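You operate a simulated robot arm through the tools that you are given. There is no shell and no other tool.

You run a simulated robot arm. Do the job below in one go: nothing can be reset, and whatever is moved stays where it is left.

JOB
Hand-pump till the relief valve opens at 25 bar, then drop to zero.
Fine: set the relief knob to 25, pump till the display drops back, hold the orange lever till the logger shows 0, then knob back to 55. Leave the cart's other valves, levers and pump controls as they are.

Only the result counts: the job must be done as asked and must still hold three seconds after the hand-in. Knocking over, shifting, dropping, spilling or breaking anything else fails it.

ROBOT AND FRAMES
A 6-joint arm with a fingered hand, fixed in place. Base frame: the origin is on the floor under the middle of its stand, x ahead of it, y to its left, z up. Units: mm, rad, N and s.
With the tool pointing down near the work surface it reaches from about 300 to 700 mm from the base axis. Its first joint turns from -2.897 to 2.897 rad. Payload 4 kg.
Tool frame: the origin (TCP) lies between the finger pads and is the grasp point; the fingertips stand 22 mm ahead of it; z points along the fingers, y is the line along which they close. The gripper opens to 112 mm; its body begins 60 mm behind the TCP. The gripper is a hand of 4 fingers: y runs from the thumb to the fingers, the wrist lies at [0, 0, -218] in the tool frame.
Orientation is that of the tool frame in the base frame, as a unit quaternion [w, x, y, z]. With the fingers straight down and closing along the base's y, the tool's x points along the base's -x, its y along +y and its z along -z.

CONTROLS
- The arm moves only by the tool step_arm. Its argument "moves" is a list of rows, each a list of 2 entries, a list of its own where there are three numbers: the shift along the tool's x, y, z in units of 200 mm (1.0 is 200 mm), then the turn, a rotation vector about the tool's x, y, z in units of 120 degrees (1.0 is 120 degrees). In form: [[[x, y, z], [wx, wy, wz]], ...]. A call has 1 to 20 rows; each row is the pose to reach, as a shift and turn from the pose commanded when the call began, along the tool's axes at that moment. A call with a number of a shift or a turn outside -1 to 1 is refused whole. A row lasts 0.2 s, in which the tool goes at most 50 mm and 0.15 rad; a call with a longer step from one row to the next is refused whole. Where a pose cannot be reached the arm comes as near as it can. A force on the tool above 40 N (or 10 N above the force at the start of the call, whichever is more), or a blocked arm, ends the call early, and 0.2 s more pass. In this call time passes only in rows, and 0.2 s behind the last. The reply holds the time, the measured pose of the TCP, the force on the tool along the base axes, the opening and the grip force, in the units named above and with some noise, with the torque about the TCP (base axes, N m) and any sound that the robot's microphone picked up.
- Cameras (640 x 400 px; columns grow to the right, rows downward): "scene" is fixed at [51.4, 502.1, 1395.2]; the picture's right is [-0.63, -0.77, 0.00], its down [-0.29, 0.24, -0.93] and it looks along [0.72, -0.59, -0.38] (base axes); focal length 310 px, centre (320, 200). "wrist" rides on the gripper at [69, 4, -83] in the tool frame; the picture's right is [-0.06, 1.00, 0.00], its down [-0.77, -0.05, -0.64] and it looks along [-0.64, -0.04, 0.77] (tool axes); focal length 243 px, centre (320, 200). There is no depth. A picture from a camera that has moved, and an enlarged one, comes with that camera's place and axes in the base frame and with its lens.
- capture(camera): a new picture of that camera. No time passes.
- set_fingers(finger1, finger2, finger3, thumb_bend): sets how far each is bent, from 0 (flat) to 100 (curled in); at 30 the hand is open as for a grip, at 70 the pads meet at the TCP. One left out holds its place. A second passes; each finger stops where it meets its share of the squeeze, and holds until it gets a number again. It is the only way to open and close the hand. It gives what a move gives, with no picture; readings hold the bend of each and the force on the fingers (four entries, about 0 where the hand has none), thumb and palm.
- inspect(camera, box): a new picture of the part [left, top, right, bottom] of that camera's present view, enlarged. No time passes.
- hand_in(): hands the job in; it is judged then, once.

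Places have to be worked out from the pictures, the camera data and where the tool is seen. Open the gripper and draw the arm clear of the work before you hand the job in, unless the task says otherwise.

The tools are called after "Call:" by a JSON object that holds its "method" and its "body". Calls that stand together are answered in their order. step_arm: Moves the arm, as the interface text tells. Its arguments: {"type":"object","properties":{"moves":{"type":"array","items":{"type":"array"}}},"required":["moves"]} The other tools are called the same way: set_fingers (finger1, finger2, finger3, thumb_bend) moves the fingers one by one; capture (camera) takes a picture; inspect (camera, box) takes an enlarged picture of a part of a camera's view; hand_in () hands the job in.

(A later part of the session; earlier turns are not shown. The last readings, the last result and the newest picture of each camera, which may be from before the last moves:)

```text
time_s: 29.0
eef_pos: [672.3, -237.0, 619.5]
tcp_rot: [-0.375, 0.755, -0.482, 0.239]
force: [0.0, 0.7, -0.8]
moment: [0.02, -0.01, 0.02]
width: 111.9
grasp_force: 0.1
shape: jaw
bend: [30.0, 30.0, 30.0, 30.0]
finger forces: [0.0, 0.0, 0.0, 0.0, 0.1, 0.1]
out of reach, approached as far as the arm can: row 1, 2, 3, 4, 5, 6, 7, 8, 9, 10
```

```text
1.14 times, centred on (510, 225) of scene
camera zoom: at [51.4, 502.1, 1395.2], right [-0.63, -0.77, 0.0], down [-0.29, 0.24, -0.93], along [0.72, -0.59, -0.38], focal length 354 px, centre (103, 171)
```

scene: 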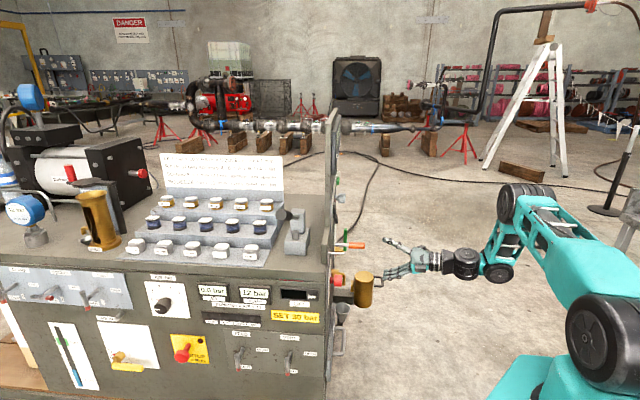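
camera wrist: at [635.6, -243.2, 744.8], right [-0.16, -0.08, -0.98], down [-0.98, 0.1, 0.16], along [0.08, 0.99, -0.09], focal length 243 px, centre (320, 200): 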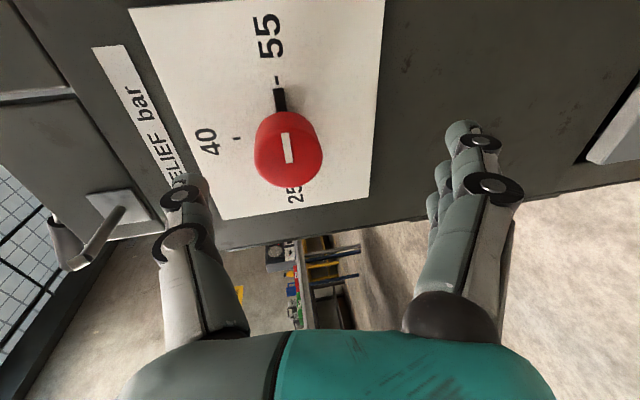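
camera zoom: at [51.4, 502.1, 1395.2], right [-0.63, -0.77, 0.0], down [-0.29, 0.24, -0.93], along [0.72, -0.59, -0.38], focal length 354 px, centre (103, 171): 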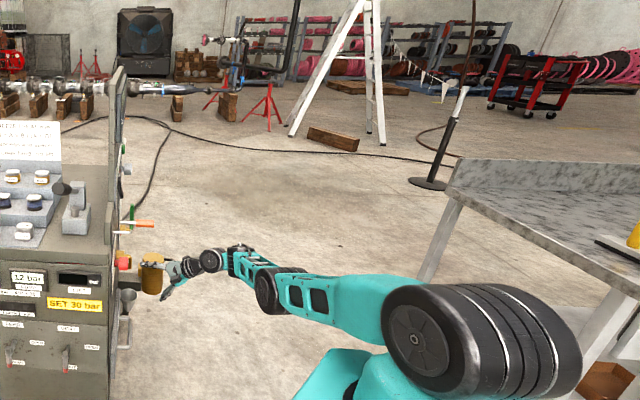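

Still stuck in a straight-elbow posture. I stretch out slightly, then go down, so the elbow can break the right way, and then pull back in.

Call:
{"method": "step_arm", "body": {"moves": [[[0.193, -0.08, 0.104], [0, 0, 0]], [[0.193, 0.08, 0.225], [0, 0, 0]], [[0.193, 0.24, 0.346], [0, 0, 0]], [[0.097, 0.379, 0.37], [0, 0, 0]], [[-0.048, 0.498, 0.337], [0, 0, 0]]]}}

Call:
{"method": "inspect", "body": {"camera": "scene", "box": [380, 50, 640, 400]}}

```text
time_s: 30.2
eef_pos: [638.4, -232.3, 560.1]
tcp_rot: [-0.357, 0.764, -0.487, 0.227]
force: [0.7, 0.4, -0.2]
moment: [0.01, 0.04, 0.0]
width: 111.9
grasp_force: 0.1
shape: jaw
bend: [30.0, 30.0, 30.0, 30.0]
finger forces: [0.0, 0.0, 0.1, 0.0, 0.1, 0.0]
out of reach, approached as far as the arm can: row 1, 2, 3, 4, 5
```

```text
1.14 times, centred on (510, 225) of scene
camera zoom: at [51.4, 502.1, 1395.2], right [-0.63, -0.77, 0.0], down [-0.29, 0.24, -0.93], along [0.72, -0.59, -0.38], focal length 354 px, centre (103, 171)
```

zoom: 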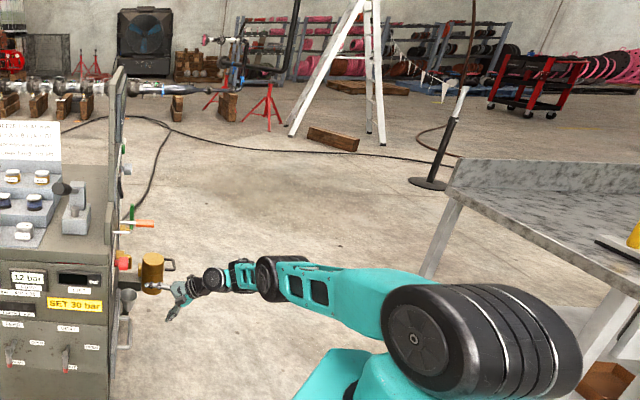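

The elbow is now breaking in the other direction. I pull the hand inwards and then up from here.

Call:
{"method": "step_arm", "body": {"moves": [[[-0.169, 0.074, -0.088], [0, 0, 0]], [[-0.338, 0.147, -0.175], [0, 0, 0]], [[-0.507, 0.182, -0.295], [0, 0, 0]], [[-0.676, 0.141, -0.479], [0, 0, 0]], [[-0.797, 0.04, -0.67], [0, 0, 0]], [[-0.918, -0.061, -0.861], [0, 0, 0]]]}}

Call:
{"method": "inspect", "body": {"camera": "scene", "box": [380, 50, 640, 400]}}

```text
refused: row 4 steps farther than a row can; nothing moved
```

```text
1.14 times, centred on (510, 225) of scene
camera zoom: at [51.4, 502.1, 1395.2], right [-0.63, -0.77, 0.0], down [-0.29, 0.24, -0.93], along [0.72, -0.59, -0.38], focal length 354 px, centre (103, 171)
```

zoom: 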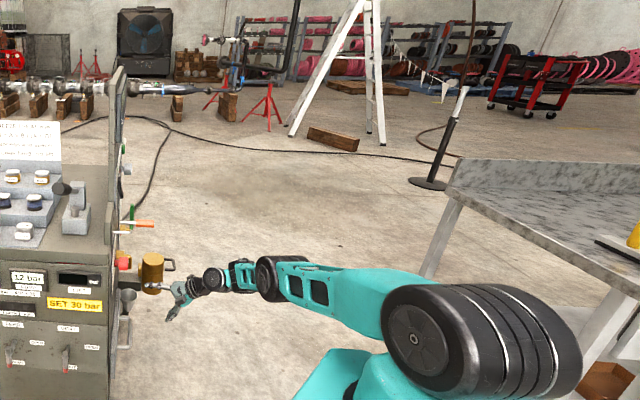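

The row spacing was just over the limit, so I resend the same path with more rows.

Call:
{"method": "step_arm", "body": {"moves": [[[-0.169, 0.074, -0.088], [0, 0, 0]], [[-0.338, 0.147, -0.175], [0, 0, 0]], [[-0.5, 0.18, -0.29], [0, 0, 0]], [[-0.6, 0.16, -0.39], [0, 0, 0]], [[-0.69, 0.12, -0.5], [0, 0, 0]], [[-0.77, 0.06, -0.62], [0, 0, 0]], [[-0.85, 0.0, -0.74], [0, 0, 0]], [[-0.918, -0.061, -0.861], [0, 0, 0]]]}}

Call:
{"method": "inspect", "body": {"camera": "scene", "box": [380, 50, 640, 400]}}

```text
time_s: 32.0
eef_pos: [451.5, -118.7, 679.7]
tcp_rot: [-0.357, 0.764, -0.487, 0.227]
force: [-0.2, 0.1, -0.4]
moment: [0.02, -0.01, 0.01]
width: 112.1
grasp_force: 0.0
shape: jaw
bend: [30.0, 30.0, 30.0, 30.0]
finger forces: [0.0, 0.1, 0.1, 0.0, 0.0, 0.1]
```

```text
1.14 times, centred on (510, 225) of scene
camera zoom: at [51.4, 502.1, 1395.2], right [-0.63, -0.77, 0.0], down [-0.29, 0.24, -0.93], along [0.72, -0.59, -0.38], focal length 354 px, centre (103, 171)
```

zoom: 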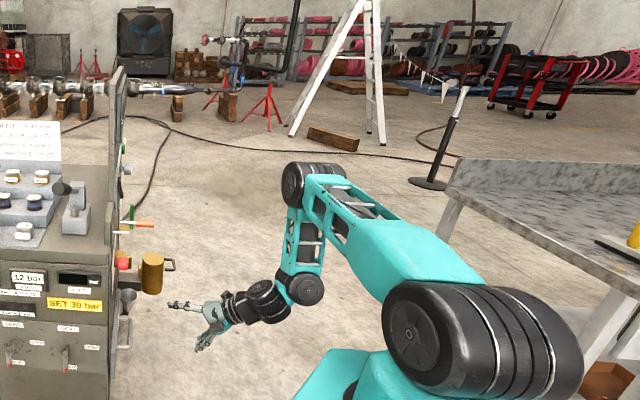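

The arm is back in a healthy elbow-up posture. Now I approach the knob with hand azimuth 25°, pitch -10°, to a point 60 mm short of the knob front.

Call:
{"method": "step_arm", "body": {"moves": [[[0.05, -0.097, 0.043], [0.031, 0, 0]], [[0.1, -0.194, 0.085], [0.0625, 0, 0]], [[0.15, -0.291, 0.128], [0.094, 0, 0]], [[0.2, -0.388, 0.17], [0.125, 0, 0]], [[0.25, -0.486, 0.213], [0.156, 0, 0]], [[0.3, -0.583, 0.256], [0.1875, 0, 0]], [[0.35, -0.68, 0.298], [0.219, 0, 0]], [[0.4, -0.777, 0.341], [0.25, 0, 0]]]}}

Call:
{"method": "capture", "body": {"camera": "wrist"}}

Call:
{"method": "inspect", "body": {"camera": "scene", "box": [300, 150, 640, 400]}}

```text
time_s: 33.8
eef_pos: [623.1, -125.7, 754.4]
tcp_rot: [-0.543, 0.646, -0.411, 0.346]
force: [0.7, 0.3, 0.3]
moment: [-0.02, 0.0, -0.02]
width: 111.8
grasp_force: 0.1
shape: jaw
bend: [30.0, 30.0, 30.0, 30.0]
finger forces: [0.1, 0.0, 0.0, 0.1, 0.0, 0.1]
```

```text
taken
camera wrist: at [576.9, -223.2, 764.9], right [-0.18, -0.01, -0.98], down [-0.89, 0.43, 0.16], along [0.42, 0.9, -0.09], focal length 243 px, centre (320, 200)
```

wrist: 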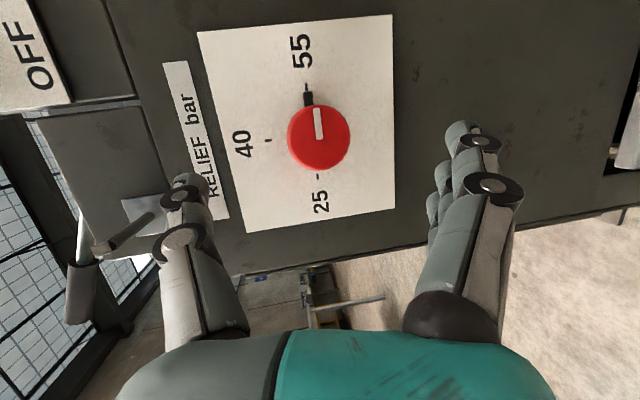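

```text
1.60 times, centred on (470, 275) of scene
camera zoom: at [51.4, 502.1, 1395.2], right [-0.63, -0.77, 0.0], down [-0.29, 0.24, -0.93], along [0.72, -0.59, -0.38], focal length 495 px, centre (80, 80)
```

zoom: 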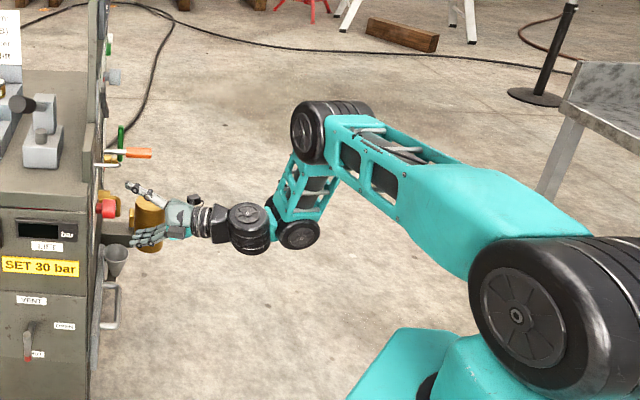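

All rows reached, and the knob sits exactly on the tool axis about 55 mm ahead. I advance 56 mm along the tool axis so the open fingers straddle the knob.

Call:
{"method": "step_arm", "body": {"moves": [[[0, 0, 0.08], [0, 0, 0]], [[0, 0, 0.16], [0, 0, 0]], [[0, 0, 0.22], [0, 0, 0]], [[0, 0, 0.26], [0, 0, 0]], [[0, 0, 0.28], [0, 0, 0]]]}}

Call:
{"method": "capture", "body": {"camera": "wrist"}}

Call:
{"method": "inspect", "body": {"camera": "scene", "box": [300, 210, 460, 335]}}

```text
time_s: 35.0
eef_pos: [673.5, -101.6, 744.3]
tcp_rot: [-0.542, 0.646, -0.411, 0.345]
force: [0.6, -0.6, -0.3]
moment: [0.04, 0.0, 0.0]
width: 111.6
grasp_force: 0.0
shape: jaw
bend: [30.0, 30.0, 30.0, 30.0]
finger forces: [0.1, 0.0, 0.0, 0.1, 0.0, 0.1]
```

```text
taken
camera wrist: at [626.9, -200.1, 755.6], right [-0.18, -0.01, -0.98], down [-0.89, 0.43, 0.16], along [0.42, 0.9, -0.09], focal length 243 px, centre (320, 200)
```

wrist: 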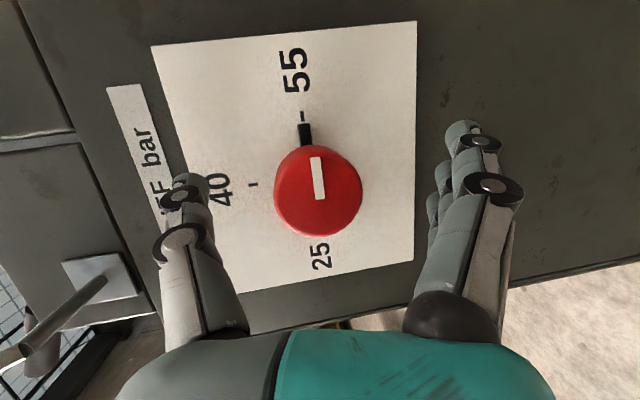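

```text
3.20 times, centred on (380, 272) of scene
camera zoom: at [51.4, 502.1, 1395.2], right [-0.63, -0.77, 0.0], down [-0.29, 0.24, -0.93], along [0.72, -0.59, -0.38], focal length 991 px, centre (128, -32)
```

zoom: 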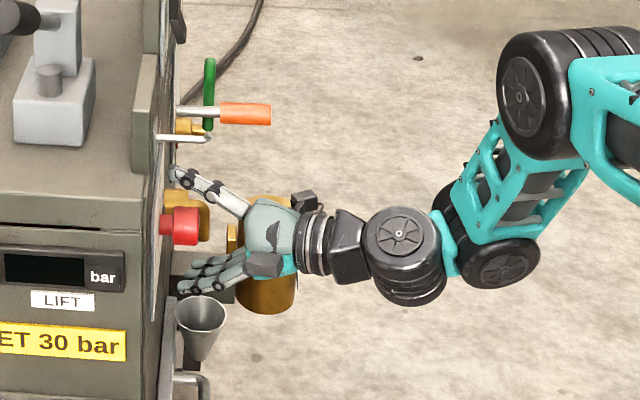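

The hand straddles the knob, centred within a few millimetres, with no contact force. I close the fingers and thumb on it.

Call:
{"method": "set_fingers", "body": {"finger1": 70, "finger2": 70, "finger3": 70, "thumb_bend": 70}}

Call:
{"method": "capture", "body": {"camera": "wrist"}}

Call:
{"method": "inspect", "body": {"camera": "scene", "box": [300, 210, 460, 335]}}

```text
time_s: 36.0
eef_pos: [672.8, -102.0, 745.7]
tcp_rot: [-0.543, 0.646, -0.411, 0.345]
force: [8.6, 0.9, 1.8]
moment: [0.03, -0.05, -0.03]
width: 27.2
grasp_force: 13.1
shape: fingers
bend: [67.0, 60.0, 63.0, 62.0]
finger forces: [1.8, 6.0, 3.7, 0.1, 14.4, 0.0]
```

```text
taken
camera wrist: at [627.1, -200.1, 755.9], right [-0.18, -0.02, -0.98], down [-0.89, 0.43, 0.16], along [0.42, 0.9, -0.09], focal length 243 px, centre (320, 200)
```

wrist: 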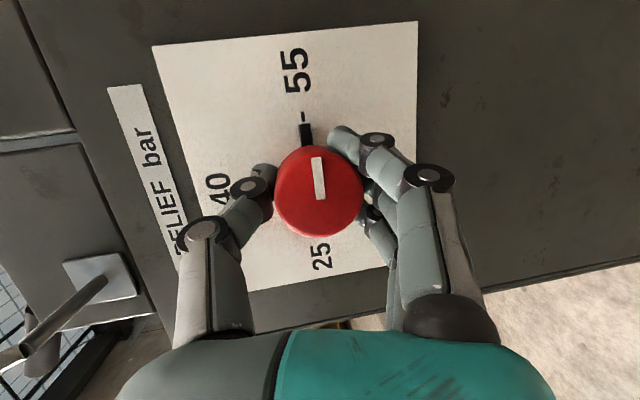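

```text
3.20 times, centred on (380, 272) of scene
camera zoom: at [51.4, 502.1, 1395.2], right [-0.63, -0.77, 0.0], down [-0.29, 0.24, -0.93], along [0.72, -0.59, -0.38], focal length 991 px, centre (128, -32)
```

zoom: 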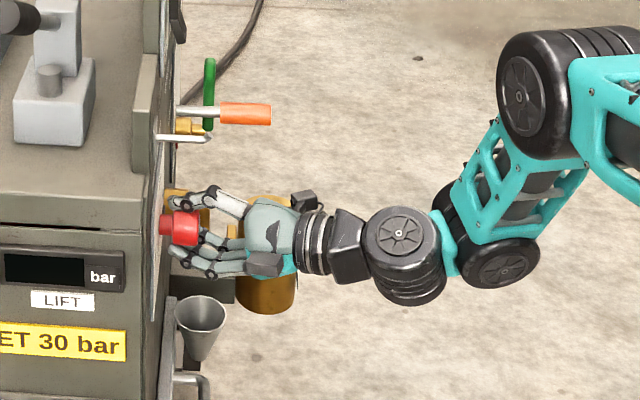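

Good grip, 13 N. I roll the hand -30° (counter-clockwise seen from the front) and check whether the knob's pointer follows.

Call:
{"method": "step_arm", "body": {"moves": [[[0, 0, 0], [0, 0, -0.05]], [[0, 0, 0], [0, 0, -0.1]], [[0, 0, 0], [0, 0, -0.15]], [[0, 0, 0], [0, 0, -0.2]], [[0, 0, 0], [0, 0, -0.25]]]}}

Call:
{"method": "capture", "body": {"camera": "wrist"}}

```text
time_s: 37.2
eef_pos: [672.8, -103.0, 746.0]
tcp_rot: [-0.434, 0.73, -0.23, 0.476]
force: [6.8, -5.0, 14.2]
moment: [0.47, -0.46, -0.05]
width: 28.5
grasp_force: 15.9
shape: fingers
bend: [67.0, 60.0, 64.0, 62.0]
finger forces: [2.3, 7.5, 3.2, 0.0, 18.9, 0.0]
```

```text
taken
camera wrist: at [629.6, -191.8, 791.8], right [0.05, -0.47, -0.88], down [-0.92, 0.33, -0.23], along [0.4, 0.82, -0.41], focal length 243 px, centre (320, 200)
```

wrist: 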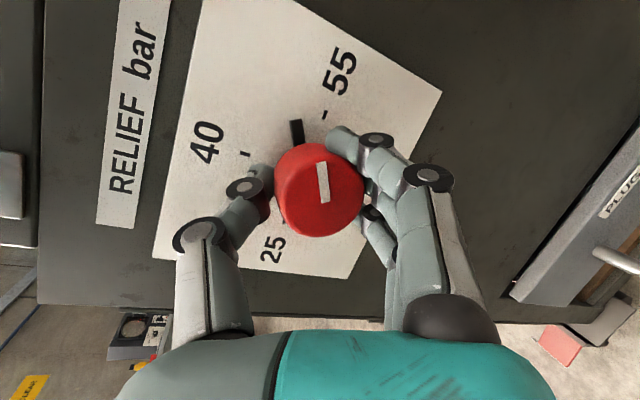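

The knob follows the hand without slipping. I continue by another -60°.

Call:
{"method": "step_arm", "body": {"moves": [[[0, 0, 0], [0, 0, -0.06]], [[0, 0, 0], [0, 0, -0.12]], [[0, 0, 0], [0, 0, -0.18]], [[0, 0, 0], [0, 0, -0.24]], [[0, 0, 0], [0, 0, -0.3]], [[0, 0, 0], [0, 0, -0.36]], [[0, 0, 0], [0, 0, -0.42]], [[0, 0, 0], [0, 0, -0.5]]]}}

Call:
{"method": "capture", "body": {"camera": "wrist"}}

```text
refused: row 8 steps farther than a row can; nothing moved
```

```text
taken
camera wrist: at [629.6, -191.8, 791.8], right [0.05, -0.47, -0.88], down [-0.92, 0.33, -0.23], along [0.4, 0.82, -0.41], focal length 243 px, centre (320, 200)
```

wrist: 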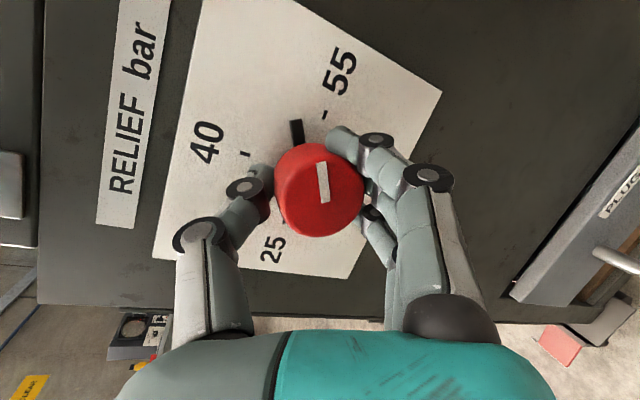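

The last row was a touch too long a step; I resend with even rows.

Call:
{"method": "step_arm", "body": {"moves": [[[0, 0, 0], [0, 0, -0.0625]], [[0, 0, 0], [0, 0, -0.125]], [[0, 0, 0], [0, 0, -0.1875]], [[0, 0, 0], [0, 0, -0.25]], [[0, 0, 0], [0, 0, -0.3125]], [[0, 0, 0], [0, 0, -0.375]], [[0, 0, 0], [0, 0, -0.4375]], [[0, 0, 0], [0, 0, -0.5]]]}}

Call:
{"method": "capture", "body": {"camera": "wrist"}}

```text
time_s: 39.0
eef_pos: [672.2, -101.2, 746.5]
tcp_rot: [-0.139, 0.746, 0.165, 0.63]
force: [4.6, 3.2, 27.1]
moment: [0.44, -0.49, -0.21]
width: 29.5
grasp_force: 19.6
shape: fingers
bend: [70.0, 60.0, 66.0, 62.0]
finger forces: [13.2, 6.6, 2.6, 0.0, 17.5, 0.1]
```

```text
taken
camera wrist: at [610.6, -135.5, 829.5], right [0.41, -0.91, -0.06], down [-0.71, -0.28, -0.65], along [0.57, 0.31, -0.76], focal length 243 px, centre (320, 200)
```

wrist: 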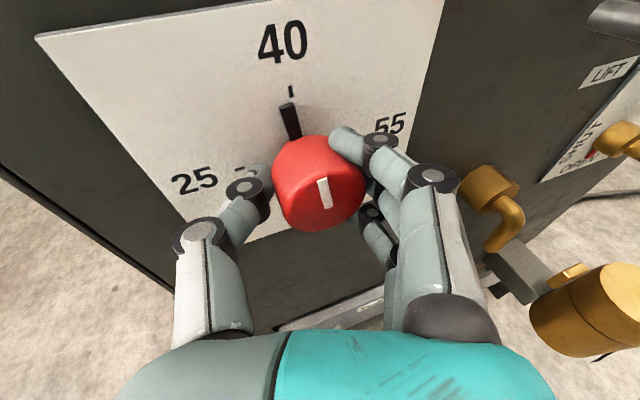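

The knob is at 40 and following; the hand feels 27 N upward, so I ease it up by 3 mm before continuing.

Call:
{"method": "step_arm", "body": {"moves": [[[0.008, 0, 0], [0, 0, 0]], [[0.015, 0, 0], [0, 0, 0]]]}}

```text
time_s: 39.6
eef_pos: [671.6, -101.7, 747.0]
tcp_rot: [-0.14, 0.748, 0.166, 0.627]
force: [9.2, 4.3, 13.6]
moment: [0.27, -0.33, -0.16]
width: 29.7
grasp_force: 18.8
shape: fingers
bend: [70.0, 60.0, 66.0, 62.0]
finger forces: [8.9, 7.2, 5.3, 0.0, 16.9, 0.1]
```

That halved the force. I continue the roll by -60° while easing up another 3 mm.

Call:
{"method": "step_arm", "body": {"moves": [[[0.006, 0, 0], [0, 0, -0.0625]], [[0.012, 0, 0], [0, 0, -0.125]], [[0.015, 0, 0], [0, 0, -0.1875]], [[0.015, 0, 0], [0, 0, -0.25]], [[0.015, 0, 0], [0, 0, -0.3125]], [[0.015, 0, 0], [0, 0, -0.375]], [[0.015, 0, 0], [0, 0, -0.4375]], [[0.015, 0, 0], [0, 0, -0.5]]]}}

Call:
{"method": "capture", "body": {"camera": "wrist"}}

```text
time_s: 41.4
eef_pos: [674.0, -100.6, 750.5]
tcp_rot: [0.193, 0.564, 0.517, 0.614]
force: [-13.0, 8.1, 6.9]
moment: [0.42, -0.37, 0.19]
width: 29.5
grasp_force: 19.6
shape: fingers
bend: [71.0, 64.0, 68.0, 61.0]
finger forces: [14.6, 6.2, 2.5, 0.1, 15.3, 0.0]
```

```text
taken
camera wrist: at [580.1, -81.1, 804.2], right [0.36, -0.44, 0.82], down [-0.37, -0.88, -0.31], along [0.86, -0.19, -0.48], focal length 243 px, centre (320, 200)
```

wrist: 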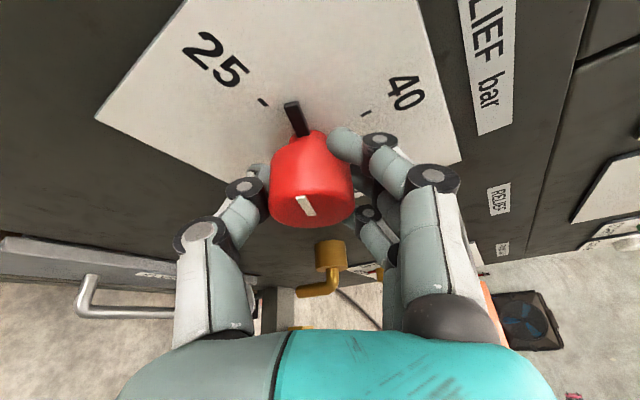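

The black indicator is now near 30 bar. I roll another -28° to bring it to the 25 tick.

Call:
{"method": "step_arm", "body": {"moves": [[[0, 0, 0], [0, 0, -0.058]], [[0, 0, 0], [0, 0, -0.116]], [[0, 0, 0], [0, 0, -0.174]], [[0, 0, 0], [0, 0, -0.233]]]}}

Call:
{"method": "capture", "body": {"camera": "wrist"}}

Call:
{"method": "inspect", "body": {"camera": "wrist", "box": [200, 50, 400, 200]}}

```text
time_s: 42.4
eef_pos: [673.0, -101.5, 752.3]
tcp_rot: [0.337, 0.422, 0.638, 0.549]
force: [-25.4, 3.7, 10.1]
moment: [0.69, -0.55, 0.39]
width: 30.4
grasp_force: 24.4
shape: fingers
bend: [72.0, 64.0, 69.0, 63.0]
finger forces: [22.9, 9.9, 0.9, 0.0, 14.7, 0.0]
```

```text
taken
camera wrist: at [570.3, -73.7, 772.8], right [0.2, -0.02, 0.98], down [-0.26, -0.96, 0.04], along [0.94, -0.27, -0.19], focal length 243 px, centre (320, 200)
```

wrist: 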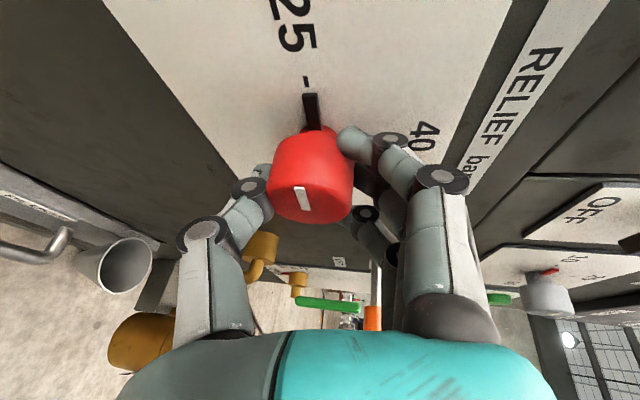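

```text
2.67 times, centred on (300, 125) of wrist
camera zoom: at [570.3, -73.7, 772.8], right [0.2, -0.02, 0.98], down [-0.26, -0.96, 0.04], along [0.94, -0.27, -0.19], focal length 647 px, centre (373, 400)
```

zoom: 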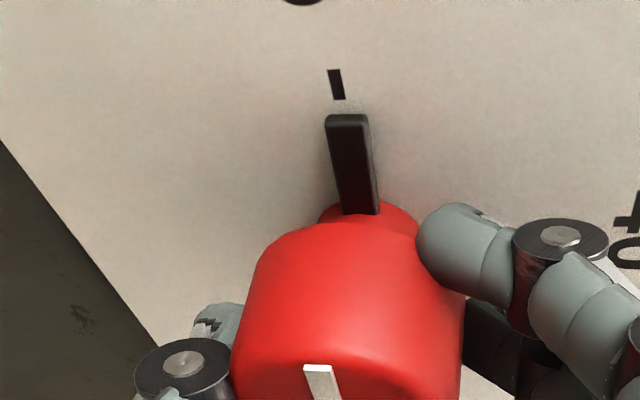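

The indicator nearly lines up with the 25 tick (short by perhaps 2°). The hand is pressed back 22 N along its axis, so I ease back 3 mm and turn 3° more.

Call:
{"method": "step_arm", "body": {"moves": [[[0, 0, -0.01], [0, 0, -0.01]], [[0, 0, -0.015], [0, 0, -0.025]]]}}

Call:
{"method": "inspect", "body": {"camera": "wrist", "box": [240, 50, 400, 150]}}

```text
time_s: 43.0
eef_pos: [670.0, -103.5, 751.2]
tcp_rot: [0.351, 0.405, 0.65, 0.539]
force: [-5.9, 5.0, 1.8]
moment: [0.5, -0.43, 0.28]
width: 31.0
grasp_force: 20.2
shape: fingers
bend: [70.0, 63.0, 69.0, 63.0]
finger forces: [15.7, 8.3, 1.4, 0.0, 15.0, 0.0]
```

```text
4.00 times, centred on (320, 100) of wrist
camera zoom: at [567.9, -74.8, 769.3], right [0.18, 0.03, 0.98], down [-0.26, -0.96, 0.08], along [0.95, -0.27, -0.16], focal length 970 px, centre (320, 600)
```

zoom: 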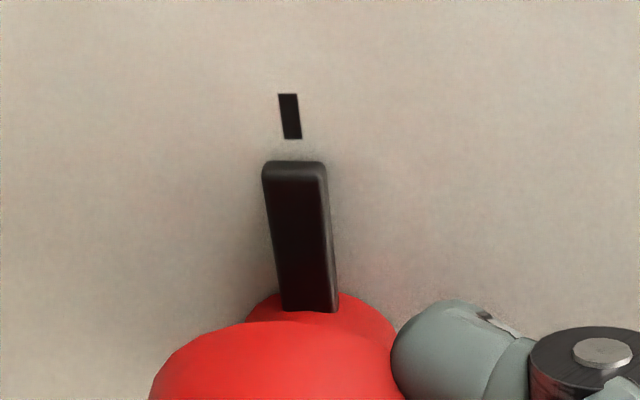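

The indicator now lines up with the 25 tick. I release by partially opening the fingers, then check that it stays.

Call:
{"method": "set_fingers", "body": {"finger1": 48, "finger2": 45, "finger3": 45, "thumb_bend": 45}}

Call:
{"method": "inspect", "body": {"camera": "wrist", "box": [200, 20, 440, 170]}}

Call:
{"method": "inspect", "body": {"camera": "scene", "box": [180, 220, 440, 350]}}

```text
time_s: 44.0
eef_pos: [672.3, -102.5, 751.3]
tcp_rot: [0.35, 0.408, 0.649, 0.539]
force: [0.7, -0.5, 0.1]
moment: [-0.01, 0.03, 0.02]
width: 66.5
grasp_force: 0.1
shape: fingers
bend: [48.0, 45.0, 45.0, 45.0]
finger forces: [0.0, 0.0, 0.0, 0.0, 0.0, 0.1]
```

```text
2.67 times, centred on (320, 95) of wrist
camera zoom: at [567.9, -75.0, 769.5], right [0.18, 0.03, 0.98], down [-0.26, -0.96, 0.08], along [0.95, -0.26, -0.16], focal length 647 px, centre (320, 480)
```

zoom: 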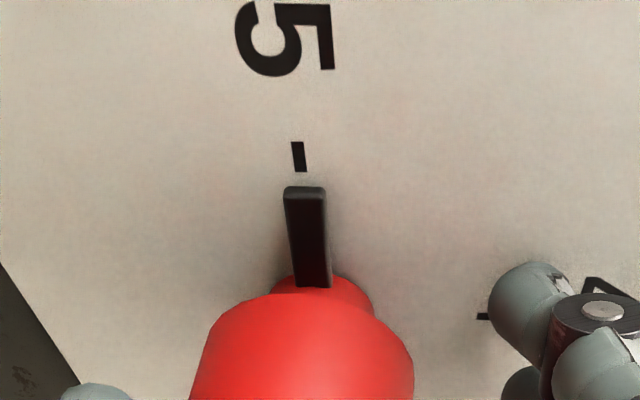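

```text
2.46 times, centred on (310, 285) of scene
camera zoom: at [51.4, 502.1, 1395.2], right [-0.63, -0.77, 0.0], down [-0.29, 0.24, -0.93], along [0.72, -0.59, -0.38], focal length 762 px, centre (345, -9)
```

zoom: 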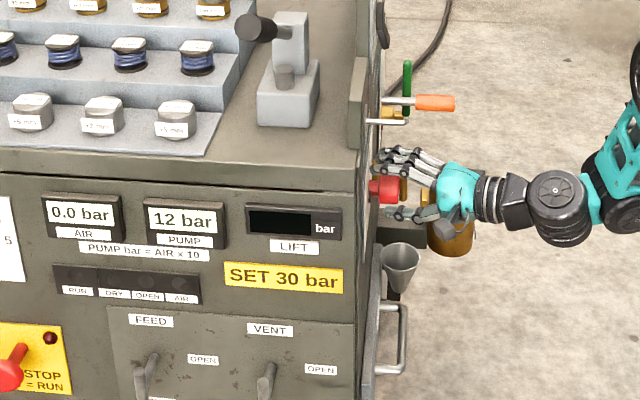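

The knob holds at 25 with the displays unchanged (PUMP 12 bar). I retreat straight back along the tool axis.

Call:
{"method": "step_arm", "body": {"moves": [[[0, 0, -0.1], [0, 0, 0]], [[0, 0, -0.25], [0, 0, 0]], [[0, 0, -0.45], [0, 0, 0]], [[0, 0, -0.65], [0, 0, 0]], [[0, 0, -0.8], [0, 0, 0]]]}}

Call:
{"method": "inspect", "body": {"camera": "scene", "box": [180, 160, 640, 400]}}

```text
time_s: 45.2
eef_pos: [527.9, -168.8, 778.0]
tcp_rot: [0.35, 0.406, 0.649, 0.54]
force: [-1.1, 0.5, -0.3]
moment: [0.02, -0.04, -0.01]
width: 66.7
grasp_force: 0.0
shape: fingers
bend: [48.0, 45.0, 45.0, 45.0]
finger forces: [0.1, 0.0, 0.0, 0.0, 0.1, 0.1]
```

```text
1.39 times, centred on (410, 280) of scene
camera zoom: at [51.4, 502.1, 1395.2], right [-0.63, -0.77, 0.0], down [-0.29, 0.24, -0.93], along [0.72, -0.59, -0.38], focal length 431 px, centre (195, 89)
```

zoom: 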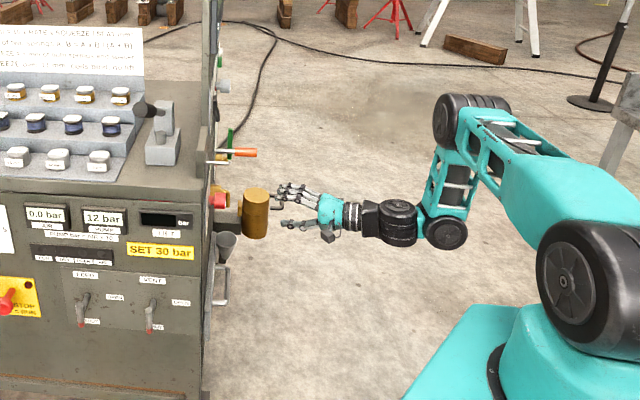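

I move up and left in two stages to view the pump lever, rolling the camera back to the top.

Call:
{"method": "step_arm", "body": {"moves": [[[0.059, 0.093, -0.022], [0, 0, 0.047]], [[0.119, 0.186, -0.043], [0, 0, 0.094]], [[0.178, 0.279, -0.065], [0, 0, 0.141]], [[0.238, 0.373, -0.086], [0, 0, 0.188]], [[0.297, 0.466, -0.108], [0, 0, 0.234]], [[0.356, 0.559, -0.129], [0, 0, 0.281]], [[0.416, 0.652, -0.151], [0, 0, 0.328]], [[0.475, 0.745, -0.172], [0, 0, 0.375]]]}}

```text
time_s: 47.0
eef_pos: [485.7, -104.0, 937.3]
tcp_rot: [0.11, 0.628, 0.451, 0.625]
force: [-1.1, 0.3, 0.7]
moment: [0.02, -0.03, 0.0]
width: 66.7
grasp_force: 0.0
shape: fingers
bend: [48.0, 45.0, 45.0, 45.0]
finger forces: [0.1, 0.0, 0.0, 0.0, 0.0, 0.0]
out of reach, approached as far as the arm can: row 4, 5, 6, 7, 8
```

That was near a fold limit; I go to a point farther out, near (540,-20,1080), finishing the roll.

Call:
{"method": "step_arm", "body": {"moves": [[[0.092, 0.047, 0.035], [0, 0, 0.046]], [[0.184, 0.095, 0.07], [0, 0, 0.092]], [[0.276, 0.142, 0.104], [0, 0, 0.139]], [[0.368, 0.19, 0.139], [0, 0, 0.185]], [[0.459, 0.237, 0.174], [0, 0, 0.231]], [[0.551, 0.284, 0.209], [0, 0, 0.278]], [[0.643, 0.332, 0.243], [0, 0, 0.324]], [[0.735, 0.379, 0.278], [0, 0, 0.37]]]}}

Call:
{"method": "capture", "body": {"camera": "wrist"}}

Call:
{"method": "capture", "body": {"camera": "scene"}}

```text
time_s: 48.8
eef_pos: [539.3, -21.4, 1082.0]
tcp_rot: [-0.131, 0.745, 0.175, 0.63]
force: [-0.1, -0.1, -0.1]
moment: [-0.01, -0.02, -0.03]
width: 66.6
grasp_force: 0.2
shape: fingers
bend: [48.0, 45.0, 45.0, 45.0]
finger forces: [0.0, 0.1, 0.0, 0.0, 0.0, 0.1]
out of reach, approached as far as the arm can: row 1, 2
```

```text
taken
camera wrist: at [475.8, -53.5, 1165.8], right [0.42, -0.91, -0.04], down [-0.71, -0.3, -0.64], along [0.57, 0.29, -0.76], focal length 243 px, centre (320, 200)
```

wrist: 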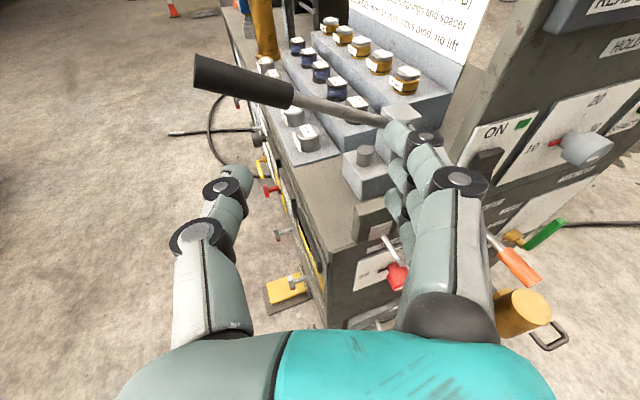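

```text
taken
```

scene: 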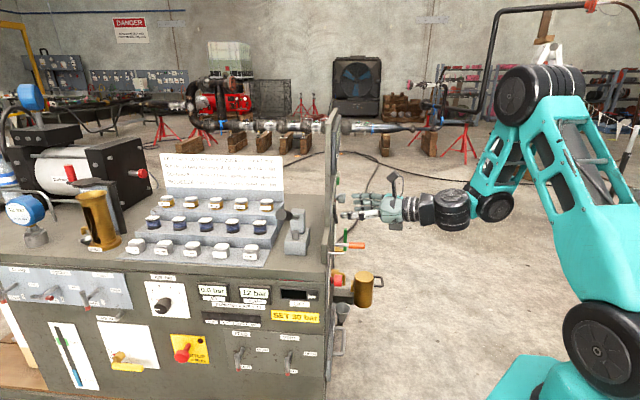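

The lever geometry is consistent: grip tip (640,141,1075), grip/rod junction (696,85,1038), pivot about (790,-10,973), swinging in a vertical plane just in front of the cart edge. I open the hand and move to 90 mm short of the grip, rolled so fingers are above and thumb below the bar.

Call:
{"method": "set_fingers", "body": {"finger1": 30, "finger2": 30, "finger3": 30, "thumb_bend": 30}}

Call:
{"method": "step_arm", "body": {"moves": [[[0.001, -0.022, 0.045], [0.01, 0.009, -0.055]], [[0.002, -0.043, 0.089], [0.02, 0.017, -0.11]], [[0.004, -0.065, 0.134], [0.03, 0.026, -0.165]], [[0.005, -0.086, 0.179], [0.04, 0.035, -0.22]], [[0.006, -0.108, 0.224], [0.05, 0.043, -0.275]], [[0.007, -0.13, 0.268], [0.06, 0.052, -0.33]], [[0.008, -0.151, 0.313], [0.07, 0.061, -0.385]], [[0.01, -0.173, 0.358], [0.08, 0.069, -0.44]], [[0.011, -0.194, 0.402], [0.09, 0.078, -0.495]], [[0.012, -0.216, 0.447], [0.1, 0.0865, -0.55]]]}}

Call:
{"method": "capture", "body": {"camera": "wrist"}}

Call:
{"method": "capture", "body": {"camera": "scene"}}

```text
time_s: 49.8
eef_pos: [538.9, -21.6, 1080.9]
tcp_rot: [-0.131, 0.746, 0.177, 0.629]
force: [0.7, -0.3, 0.0]
moment: [0.0, -0.01, 0.01]
width: 112.7
grasp_force: 0.1
shape: fingers
bend: [30.0, 30.0, 30.0, 30.0]
finger forces: [0.0, 0.0, 0.1, 0.1, 0.0, 0.0]
```

```text
time_s: 52.0
eef_pos: [601.0, 55.5, 1067.7]
tcp_rot: [0.146, 0.457, 0.601, 0.64]
force: [-0.3, -0.4, -0.2]
moment: [0.01, 0.01, 0.0]
width: 112.4
grasp_force: 0.1
shape: fingers
bend: [30.0, 30.0, 30.0, 30.0]
finger forces: [0.0, 0.0, 0.0, 0.0, 0.1, 0.0]
```

```text
taken
camera wrist: at [501.3, 52.0, 1112.8], right [0.4, -0.28, 0.87], down [-0.09, -0.96, -0.27], along [0.91, 0.03, -0.41], focal length 243 px, centre (320, 200)
```

wrist: 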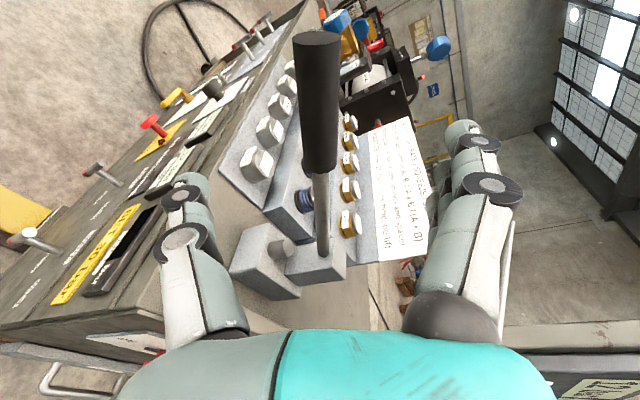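

```text
taken
```

scene: 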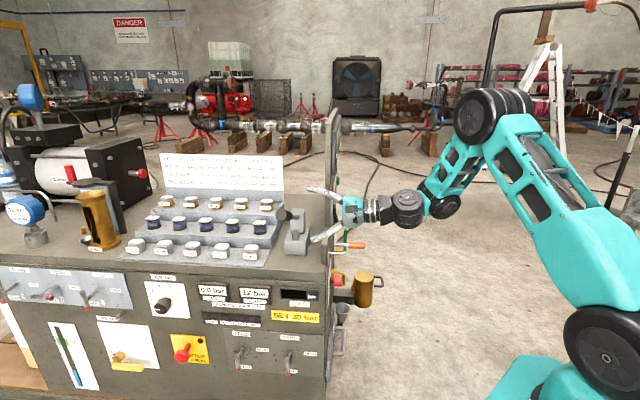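

The grip lies centred between fingers (above) and thumb (below). I advance 92 mm along the tool axis to bring the grip to the TCP.

Call:
{"method": "step_arm", "body": {"moves": [[[0, 0, 0.1], [0, 0, 0]], [[0, 0, 0.2], [0, 0, 0]], [[0, 0, 0.3], [0, 0, 0]], [[0, 0, 0.4], [0, 0, 0]], [[0, 0, 0.46], [0, 0, 0]]]}}

Call:
{"method": "capture", "body": {"camera": "wrist"}}

Call:
{"method": "inspect", "body": {"camera": "scene", "box": [180, 140, 460, 330]}}

```text
time_s: 53.2
eef_pos: [669.7, 114.0, 1055.3]
tcp_rot: [0.145, 0.457, 0.6, 0.64]
force: [1.1, 0.6, 0.1]
moment: [0.01, 0.01, -0.01]
width: 112.4
grasp_force: 0.1
shape: fingers
bend: [30.0, 30.0, 30.0, 30.0]
finger forces: [0.0, 0.0, 0.1, 0.0, 0.0, 0.0]
```

```text
taken
camera wrist: at [570.7, 110.9, 1100.3], right [0.4, -0.28, 0.87], down [-0.09, -0.96, -0.27], along [0.91, 0.03, -0.41], focal length 243 px, centre (320, 200)
```

wrist: 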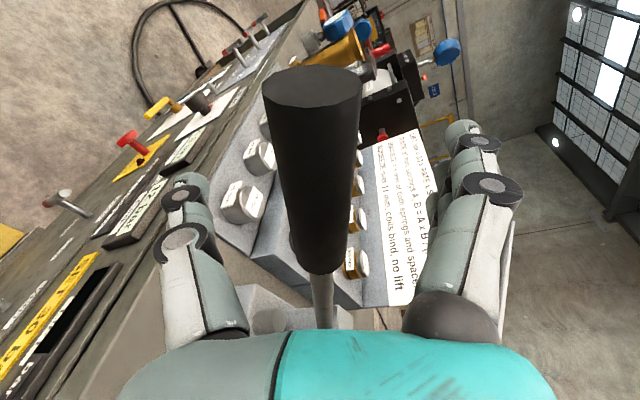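

```text
2.11 times, centred on (320, 235) of scene
camera zoom: at [51.4, 502.1, 1395.2], right [-0.63, -0.77, 0.0], down [-0.29, 0.24, -0.93], along [0.72, -0.59, -0.38], focal length 652 px, centre (320, 126)
```

zoom: 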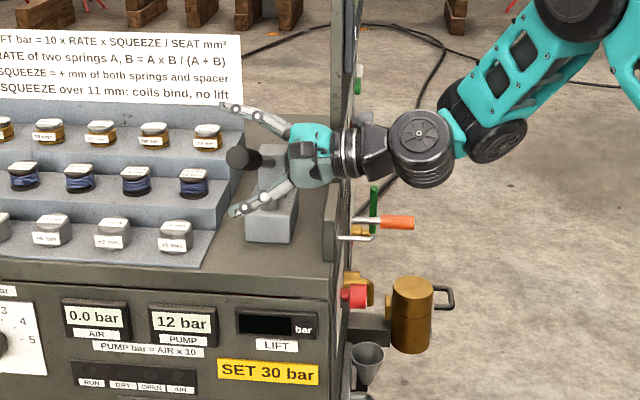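

The grip is within the hand and the PUMP display stays visible from the scene camera. I close the fingers around the grip.

Call:
{"method": "set_fingers", "body": {"finger1": 75, "finger2": 75, "finger3": 75, "thumb_bend": 75}}

Call:
{"method": "capture", "body": {"camera": "wrist"}}

Call:
{"method": "inspect", "body": {"camera": "scene", "box": [180, 140, 460, 330]}}

```text
time_s: 54.2
eef_pos: [669.1, 115.1, 1054.4]
tcp_rot: [0.145, 0.456, 0.602, 0.639]
force: [14.3, 12.3, -3.6]
moment: [-0.03, 0.0, 0.03]
width: 9.6
grasp_force: 14.5
shape: fingers
bend: [73.0, 73.0, 72.0, 69.0]
finger forces: [4.3, 5.6, 6.6, 0.1, 12.1, 0.0]
```

```text
taken
camera wrist: at [570.9, 111.7, 1099.9], right [0.4, -0.28, 0.87], down [-0.09, -0.96, -0.27], along [0.91, 0.03, -0.41], focal length 243 px, centre (320, 200)
```

wrist: 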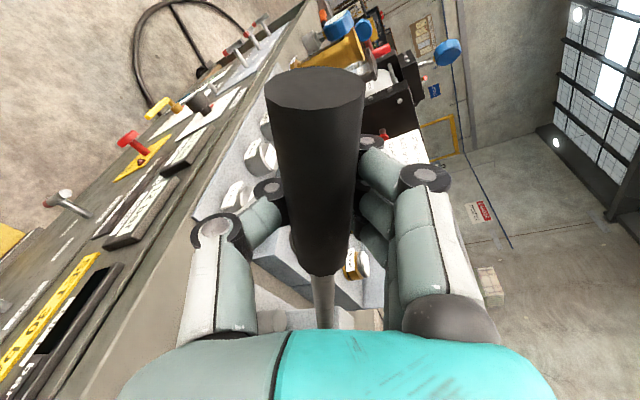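

```text
2.11 times, centred on (320, 235) of scene
camera zoom: at [51.4, 502.1, 1395.2], right [-0.63, -0.77, 0.0], down [-0.29, 0.24, -0.93], along [0.72, -0.59, -0.38], focal length 652 px, centre (320, 126)
```

zoom: 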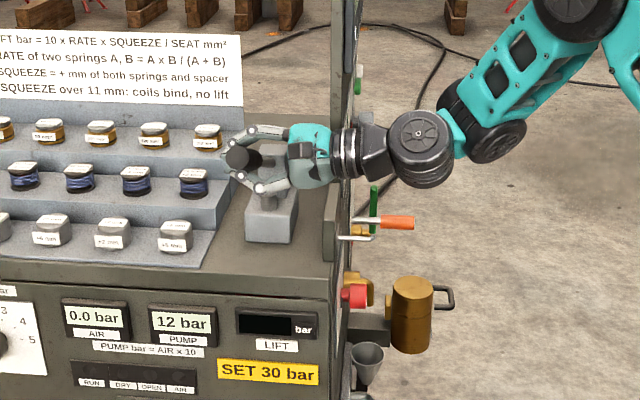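

Firm grip on the handle. I push the lever down along its arc from about 25° to 5° as a first test stroke and watch forces and display.

Call:
{"method": "step_arm", "body": {"moves": [[[-0.0025, -0.085, 0.018], [0, 0, -0.042]], [[-0.0125, -0.168, 0.027], [0, 0, -0.083]], [[-0.0295, -0.249, 0.037], [0, 0, -0.125]], [[-0.0535, -0.3285, 0.048], [0, 0, -0.167]]]}}

Call:
{"method": "inspect", "body": {"camera": "scene", "box": [180, 140, 460, 330]}}

Call:
{"method": "capture", "body": {"camera": "wrist"}}

```text
time_s: 55.2
eef_pos: [659.2, 127.1, 989.0]
tcp_rot: [0.254, 0.344, 0.672, 0.604]
force: [-3.8, 10.9, 3.0]
moment: [0.04, -0.05, 0.03]
width: 8.7
grasp_force: 9.5
shape: fingers
bend: [74.0, 73.0, 73.0, 71.0]
finger forces: [2.7, 3.1, 3.6, 0.0, 8.8, 0.0]
```

```text
2.11 times, centred on (320, 235) of scene
camera zoom: at [51.4, 502.1, 1395.2], right [-0.63, -0.77, 0.0], down [-0.29, 0.24, -0.93], along [0.72, -0.59, -0.38], focal length 652 px, centre (320, 126)
```

zoom: 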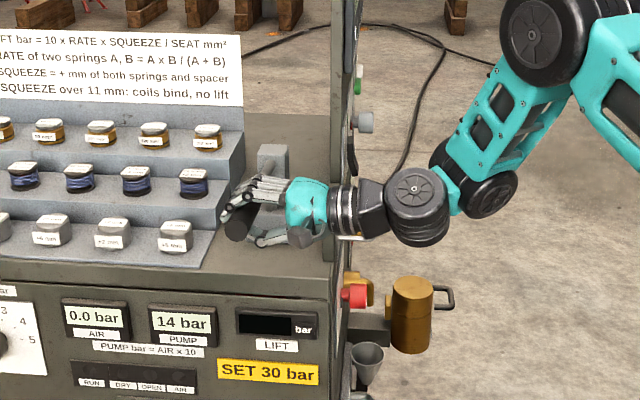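

```text
taken
camera wrist: at [552.1, 128.9, 1011.2], right [0.2, -0.02, 0.98], down [-0.01, -1.0, -0.01], along [0.98, -0.01, -0.2], focal length 243 px, centre (320, 200)
```

wrist: 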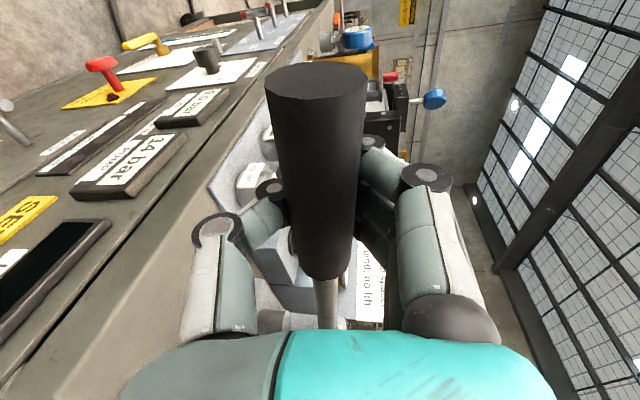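

The PUMP display rose from 12 to 14 bar, so a down-stroke pumps. I continue down to about -15°.

Call:
{"method": "step_arm", "body": {"moves": [[[-0.0025, -0.079, 0.011], [0, 0, -0.042]], [[-0.0125, -0.1605, 0.023], [0, 0, -0.083]], [[-0.029, -0.2405, 0.035], [0, 0, -0.125]], [[-0.0525, -0.319, 0.048], [0, 0, -0.167]]]}}

Call:
{"method": "capture", "body": {"camera": "wrist"}}

Call:
{"method": "inspect", "body": {"camera": "scene", "box": [180, 140, 460, 330]}}

```text
time_s: 56.2
eef_pos: [665.2, 124.1, 928.8]
tcp_rot: [0.359, 0.221, 0.718, 0.554]
force: [-4.7, 8.1, 33.5]
moment: [0.01, 0.02, -0.02]
width: 13.3
grasp_force: 15.3
shape: fingers
bend: [73.0, 73.0, 72.0, 75.0]
finger forces: [11.1, 10.6, 8.7, 0.0, 0.0, 0.0]
```

```text
taken
camera wrist: at [555.4, 120.5, 927.1], right [-0.04, 0.24, 0.97], down [0.01, -0.97, 0.24], along [1.0, 0.02, 0.04], focal length 243 px, centre (320, 200)
```

wrist: 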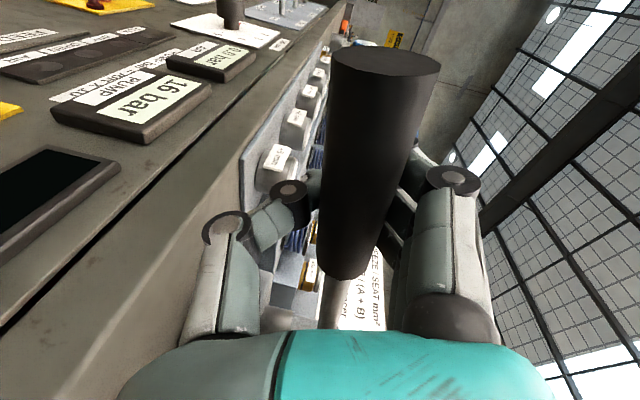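

```text
2.11 times, centred on (320, 235) of scene
camera zoom: at [51.4, 502.1, 1395.2], right [-0.63, -0.77, 0.0], down [-0.29, 0.24, -0.93], along [0.72, -0.59, -0.38], focal length 652 px, centre (320, 126)
```

zoom: 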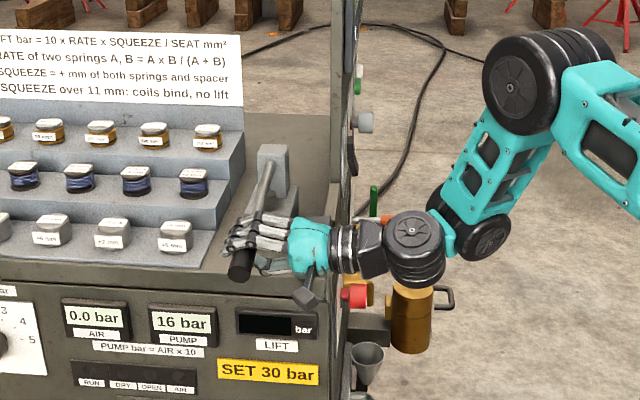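

The full down-stroke reached 16 bar and hit its stop near -12° (33 N). I now lift the lever to about 24° and bring it down again in one call.

Call:
{"method": "step_arm", "body": {"moves": [[[-0.006, 0.0735, -0.0105], [0, 0, 0.0375]], [[-0.019, 0.1545, -0.022], [0, 0, 0.079]], [[-0.0395, 0.2345, -0.033], [0, 0, 0.121]], [[-0.067, 0.3115, -0.043], [0, 0, 0.1625]], [[-0.1005, 0.387, -0.0525], [0, 0, 0.204]], [[-0.141, 0.459, -0.0615], [0, 0, 0.246]], [[-0.188, 0.5265, -0.0695], [0, 0, 0.2875]], [[-0.219, 0.5655, -0.0735], [0, 0, 0.3125]]]}}

Call:
{"method": "inspect", "body": {"camera": "scene", "box": [180, 140, 460, 330]}}

Call:
{"method": "capture", "body": {"camera": "wrist"}}

```text
time_s: 58.0
eef_pos: [673.9, 116.3, 1045.1]
tcp_rot: [0.159, 0.443, 0.611, 0.637]
force: [5.4, 9.8, 3.4]
moment: [-0.03, 0.07, 0.23]
width: 7.0
grasp_force: 10.9
shape: fingers
bend: [74.0, 73.0, 72.0, 74.0]
finger forces: [3.5, 4.6, 8.4, 0.1, 5.9, 0.0]
```

```text
2.11 times, centred on (320, 235) of scene
camera zoom: at [51.4, 502.1, 1395.2], right [-0.63, -0.77, 0.0], down [-0.29, 0.24, -0.93], along [0.72, -0.59, -0.38], focal length 652 px, centre (320, 126)
```

zoom: 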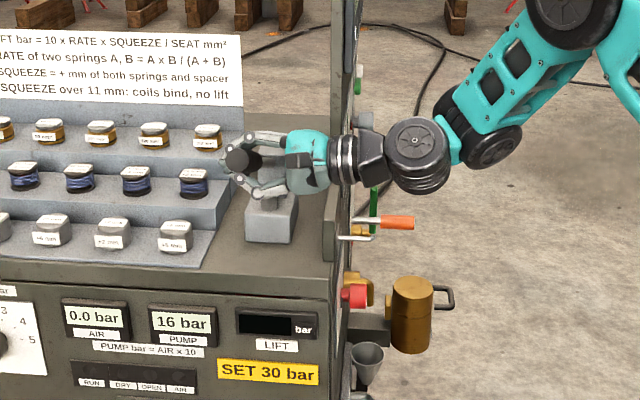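

```text
taken
camera wrist: at [572.8, 114.2, 1088.6], right [0.37, -0.25, 0.89], down [-0.08, -0.97, -0.24], along [0.92, 0.02, -0.38], focal length 243 px, centre (320, 200)
```

wrist: 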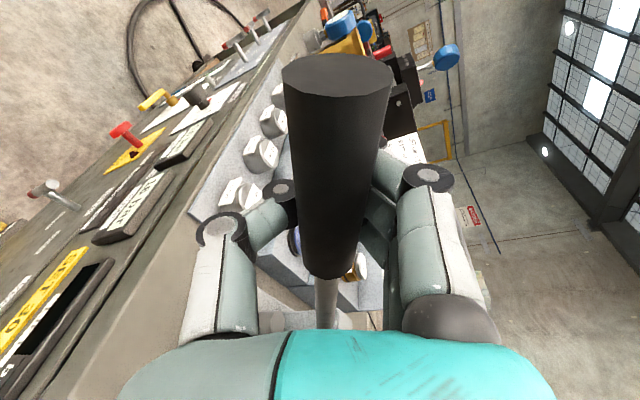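

Pressure holds at 16 bar on the up-stroke. I do the next down-stroke and lift again in one call.

Call:
{"method": "step_arm", "body": {"moves": [[[-0.002, -0.0785, 0.008], [0, 0, -0.04]], [[-0.0115, -0.16, 0.0175], [0, 0, -0.082]], [[-0.0275, -0.2405, 0.027], [0, 0, -0.123]], [[-0.0505, -0.319, 0.038], [0, 0, -0.165]], [[-0.0805, -0.3945, 0.0495], [0, 0, -0.207]], [[-0.1165, -0.468, 0.0615], [0, 0, -0.248]], [[-0.15, -0.5235, 0.071], [0, 0, -0.282]], [[-0.1165, -0.468, 0.0615], [0, 0, -0.248]], [[-0.0805, -0.3945, 0.0495], [0, 0, -0.207]], [[-0.0505, -0.319, 0.038], [0, 0, -0.165]], [[-0.0275, -0.2405, 0.027], [0, 0, -0.123]], [[-0.0115, -0.16, 0.0175], [0, 0, -0.082]], [[-0.002, -0.0785, 0.008], [0, 0, -0.04]], [[0, 0, 0], [0, 0, 0]]]}}

Call:
{"method": "inspect", "body": {"camera": "scene", "box": [180, 140, 460, 330]}}

```text
time_s: 61.0
eef_pos: [673.3, 116.3, 1046.4]
tcp_rot: [0.159, 0.445, 0.61, 0.636]
force: [15.1, 15.2, 0.9]
moment: [-0.06, 0.14, 0.28]
width: 7.5
grasp_force: 13.5
shape: fingers
bend: [74.0, 73.0, 72.0, 73.0]
finger forces: [5.0, 6.4, 10.4, 0.0, 6.1, 0.1]
```

```text
2.11 times, centred on (320, 235) of scene
camera zoom: at [51.4, 502.1, 1395.2], right [-0.63, -0.77, 0.0], down [-0.29, 0.24, -0.93], along [0.72, -0.59, -0.38], focal length 652 px, centre (320, 126)
```

zoom: 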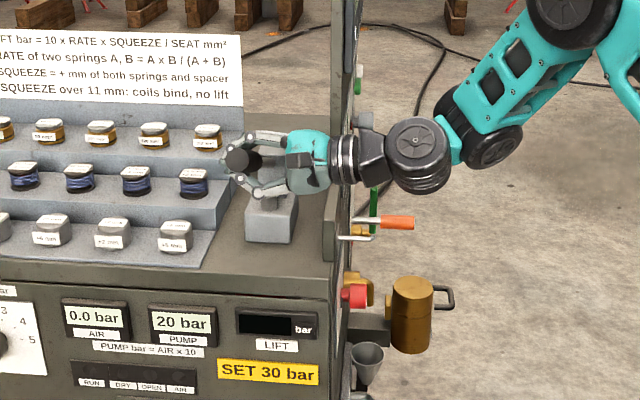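

20 bar now. Another down-stroke, stopping at the bottom to read the display.

Call:
{"method": "step_arm", "body": {"moves": [[[-0.002, -0.0785, 0.008], [0, 0, -0.04]], [[-0.0115, -0.16, 0.0175], [0, 0, -0.082]], [[-0.0275, -0.2405, 0.027], [0, 0, -0.123]], [[-0.0505, -0.319, 0.038], [0, 0, -0.165]], [[-0.0805, -0.3945, 0.0495], [0, 0, -0.207]], [[-0.1165, -0.468, 0.0615], [0, 0, -0.248]], [[-0.15, -0.5235, 0.071], [0, 0, -0.282]]]}}

Call:
{"method": "inspect", "body": {"camera": "scene", "box": [180, 140, 460, 330]}}

```text
time_s: 62.6
eef_pos: [664.8, 123.5, 938.3]
tcp_rot: [0.338, 0.245, 0.714, 0.562]
force: [-1.8, 18.5, 9.7]
moment: [-0.17, -0.04, -0.01]
width: 7.6
grasp_force: 10.8
shape: fingers
bend: [73.0, 73.0, 73.0, 73.0]
finger forces: [6.7, 5.6, 5.0, 0.0, 3.9, 0.0]
```

```text
2.11 times, centred on (320, 235) of scene
camera zoom: at [51.4, 502.1, 1395.2], right [-0.63, -0.77, 0.0], down [-0.29, 0.24, -0.93], along [0.72, -0.59, -0.38], focal length 652 px, centre (320, 126)
```

zoom: 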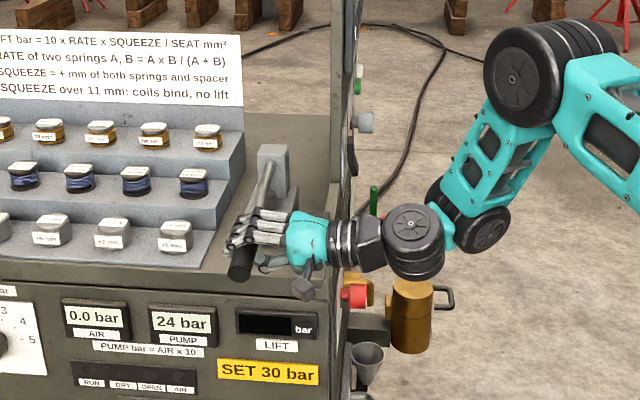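

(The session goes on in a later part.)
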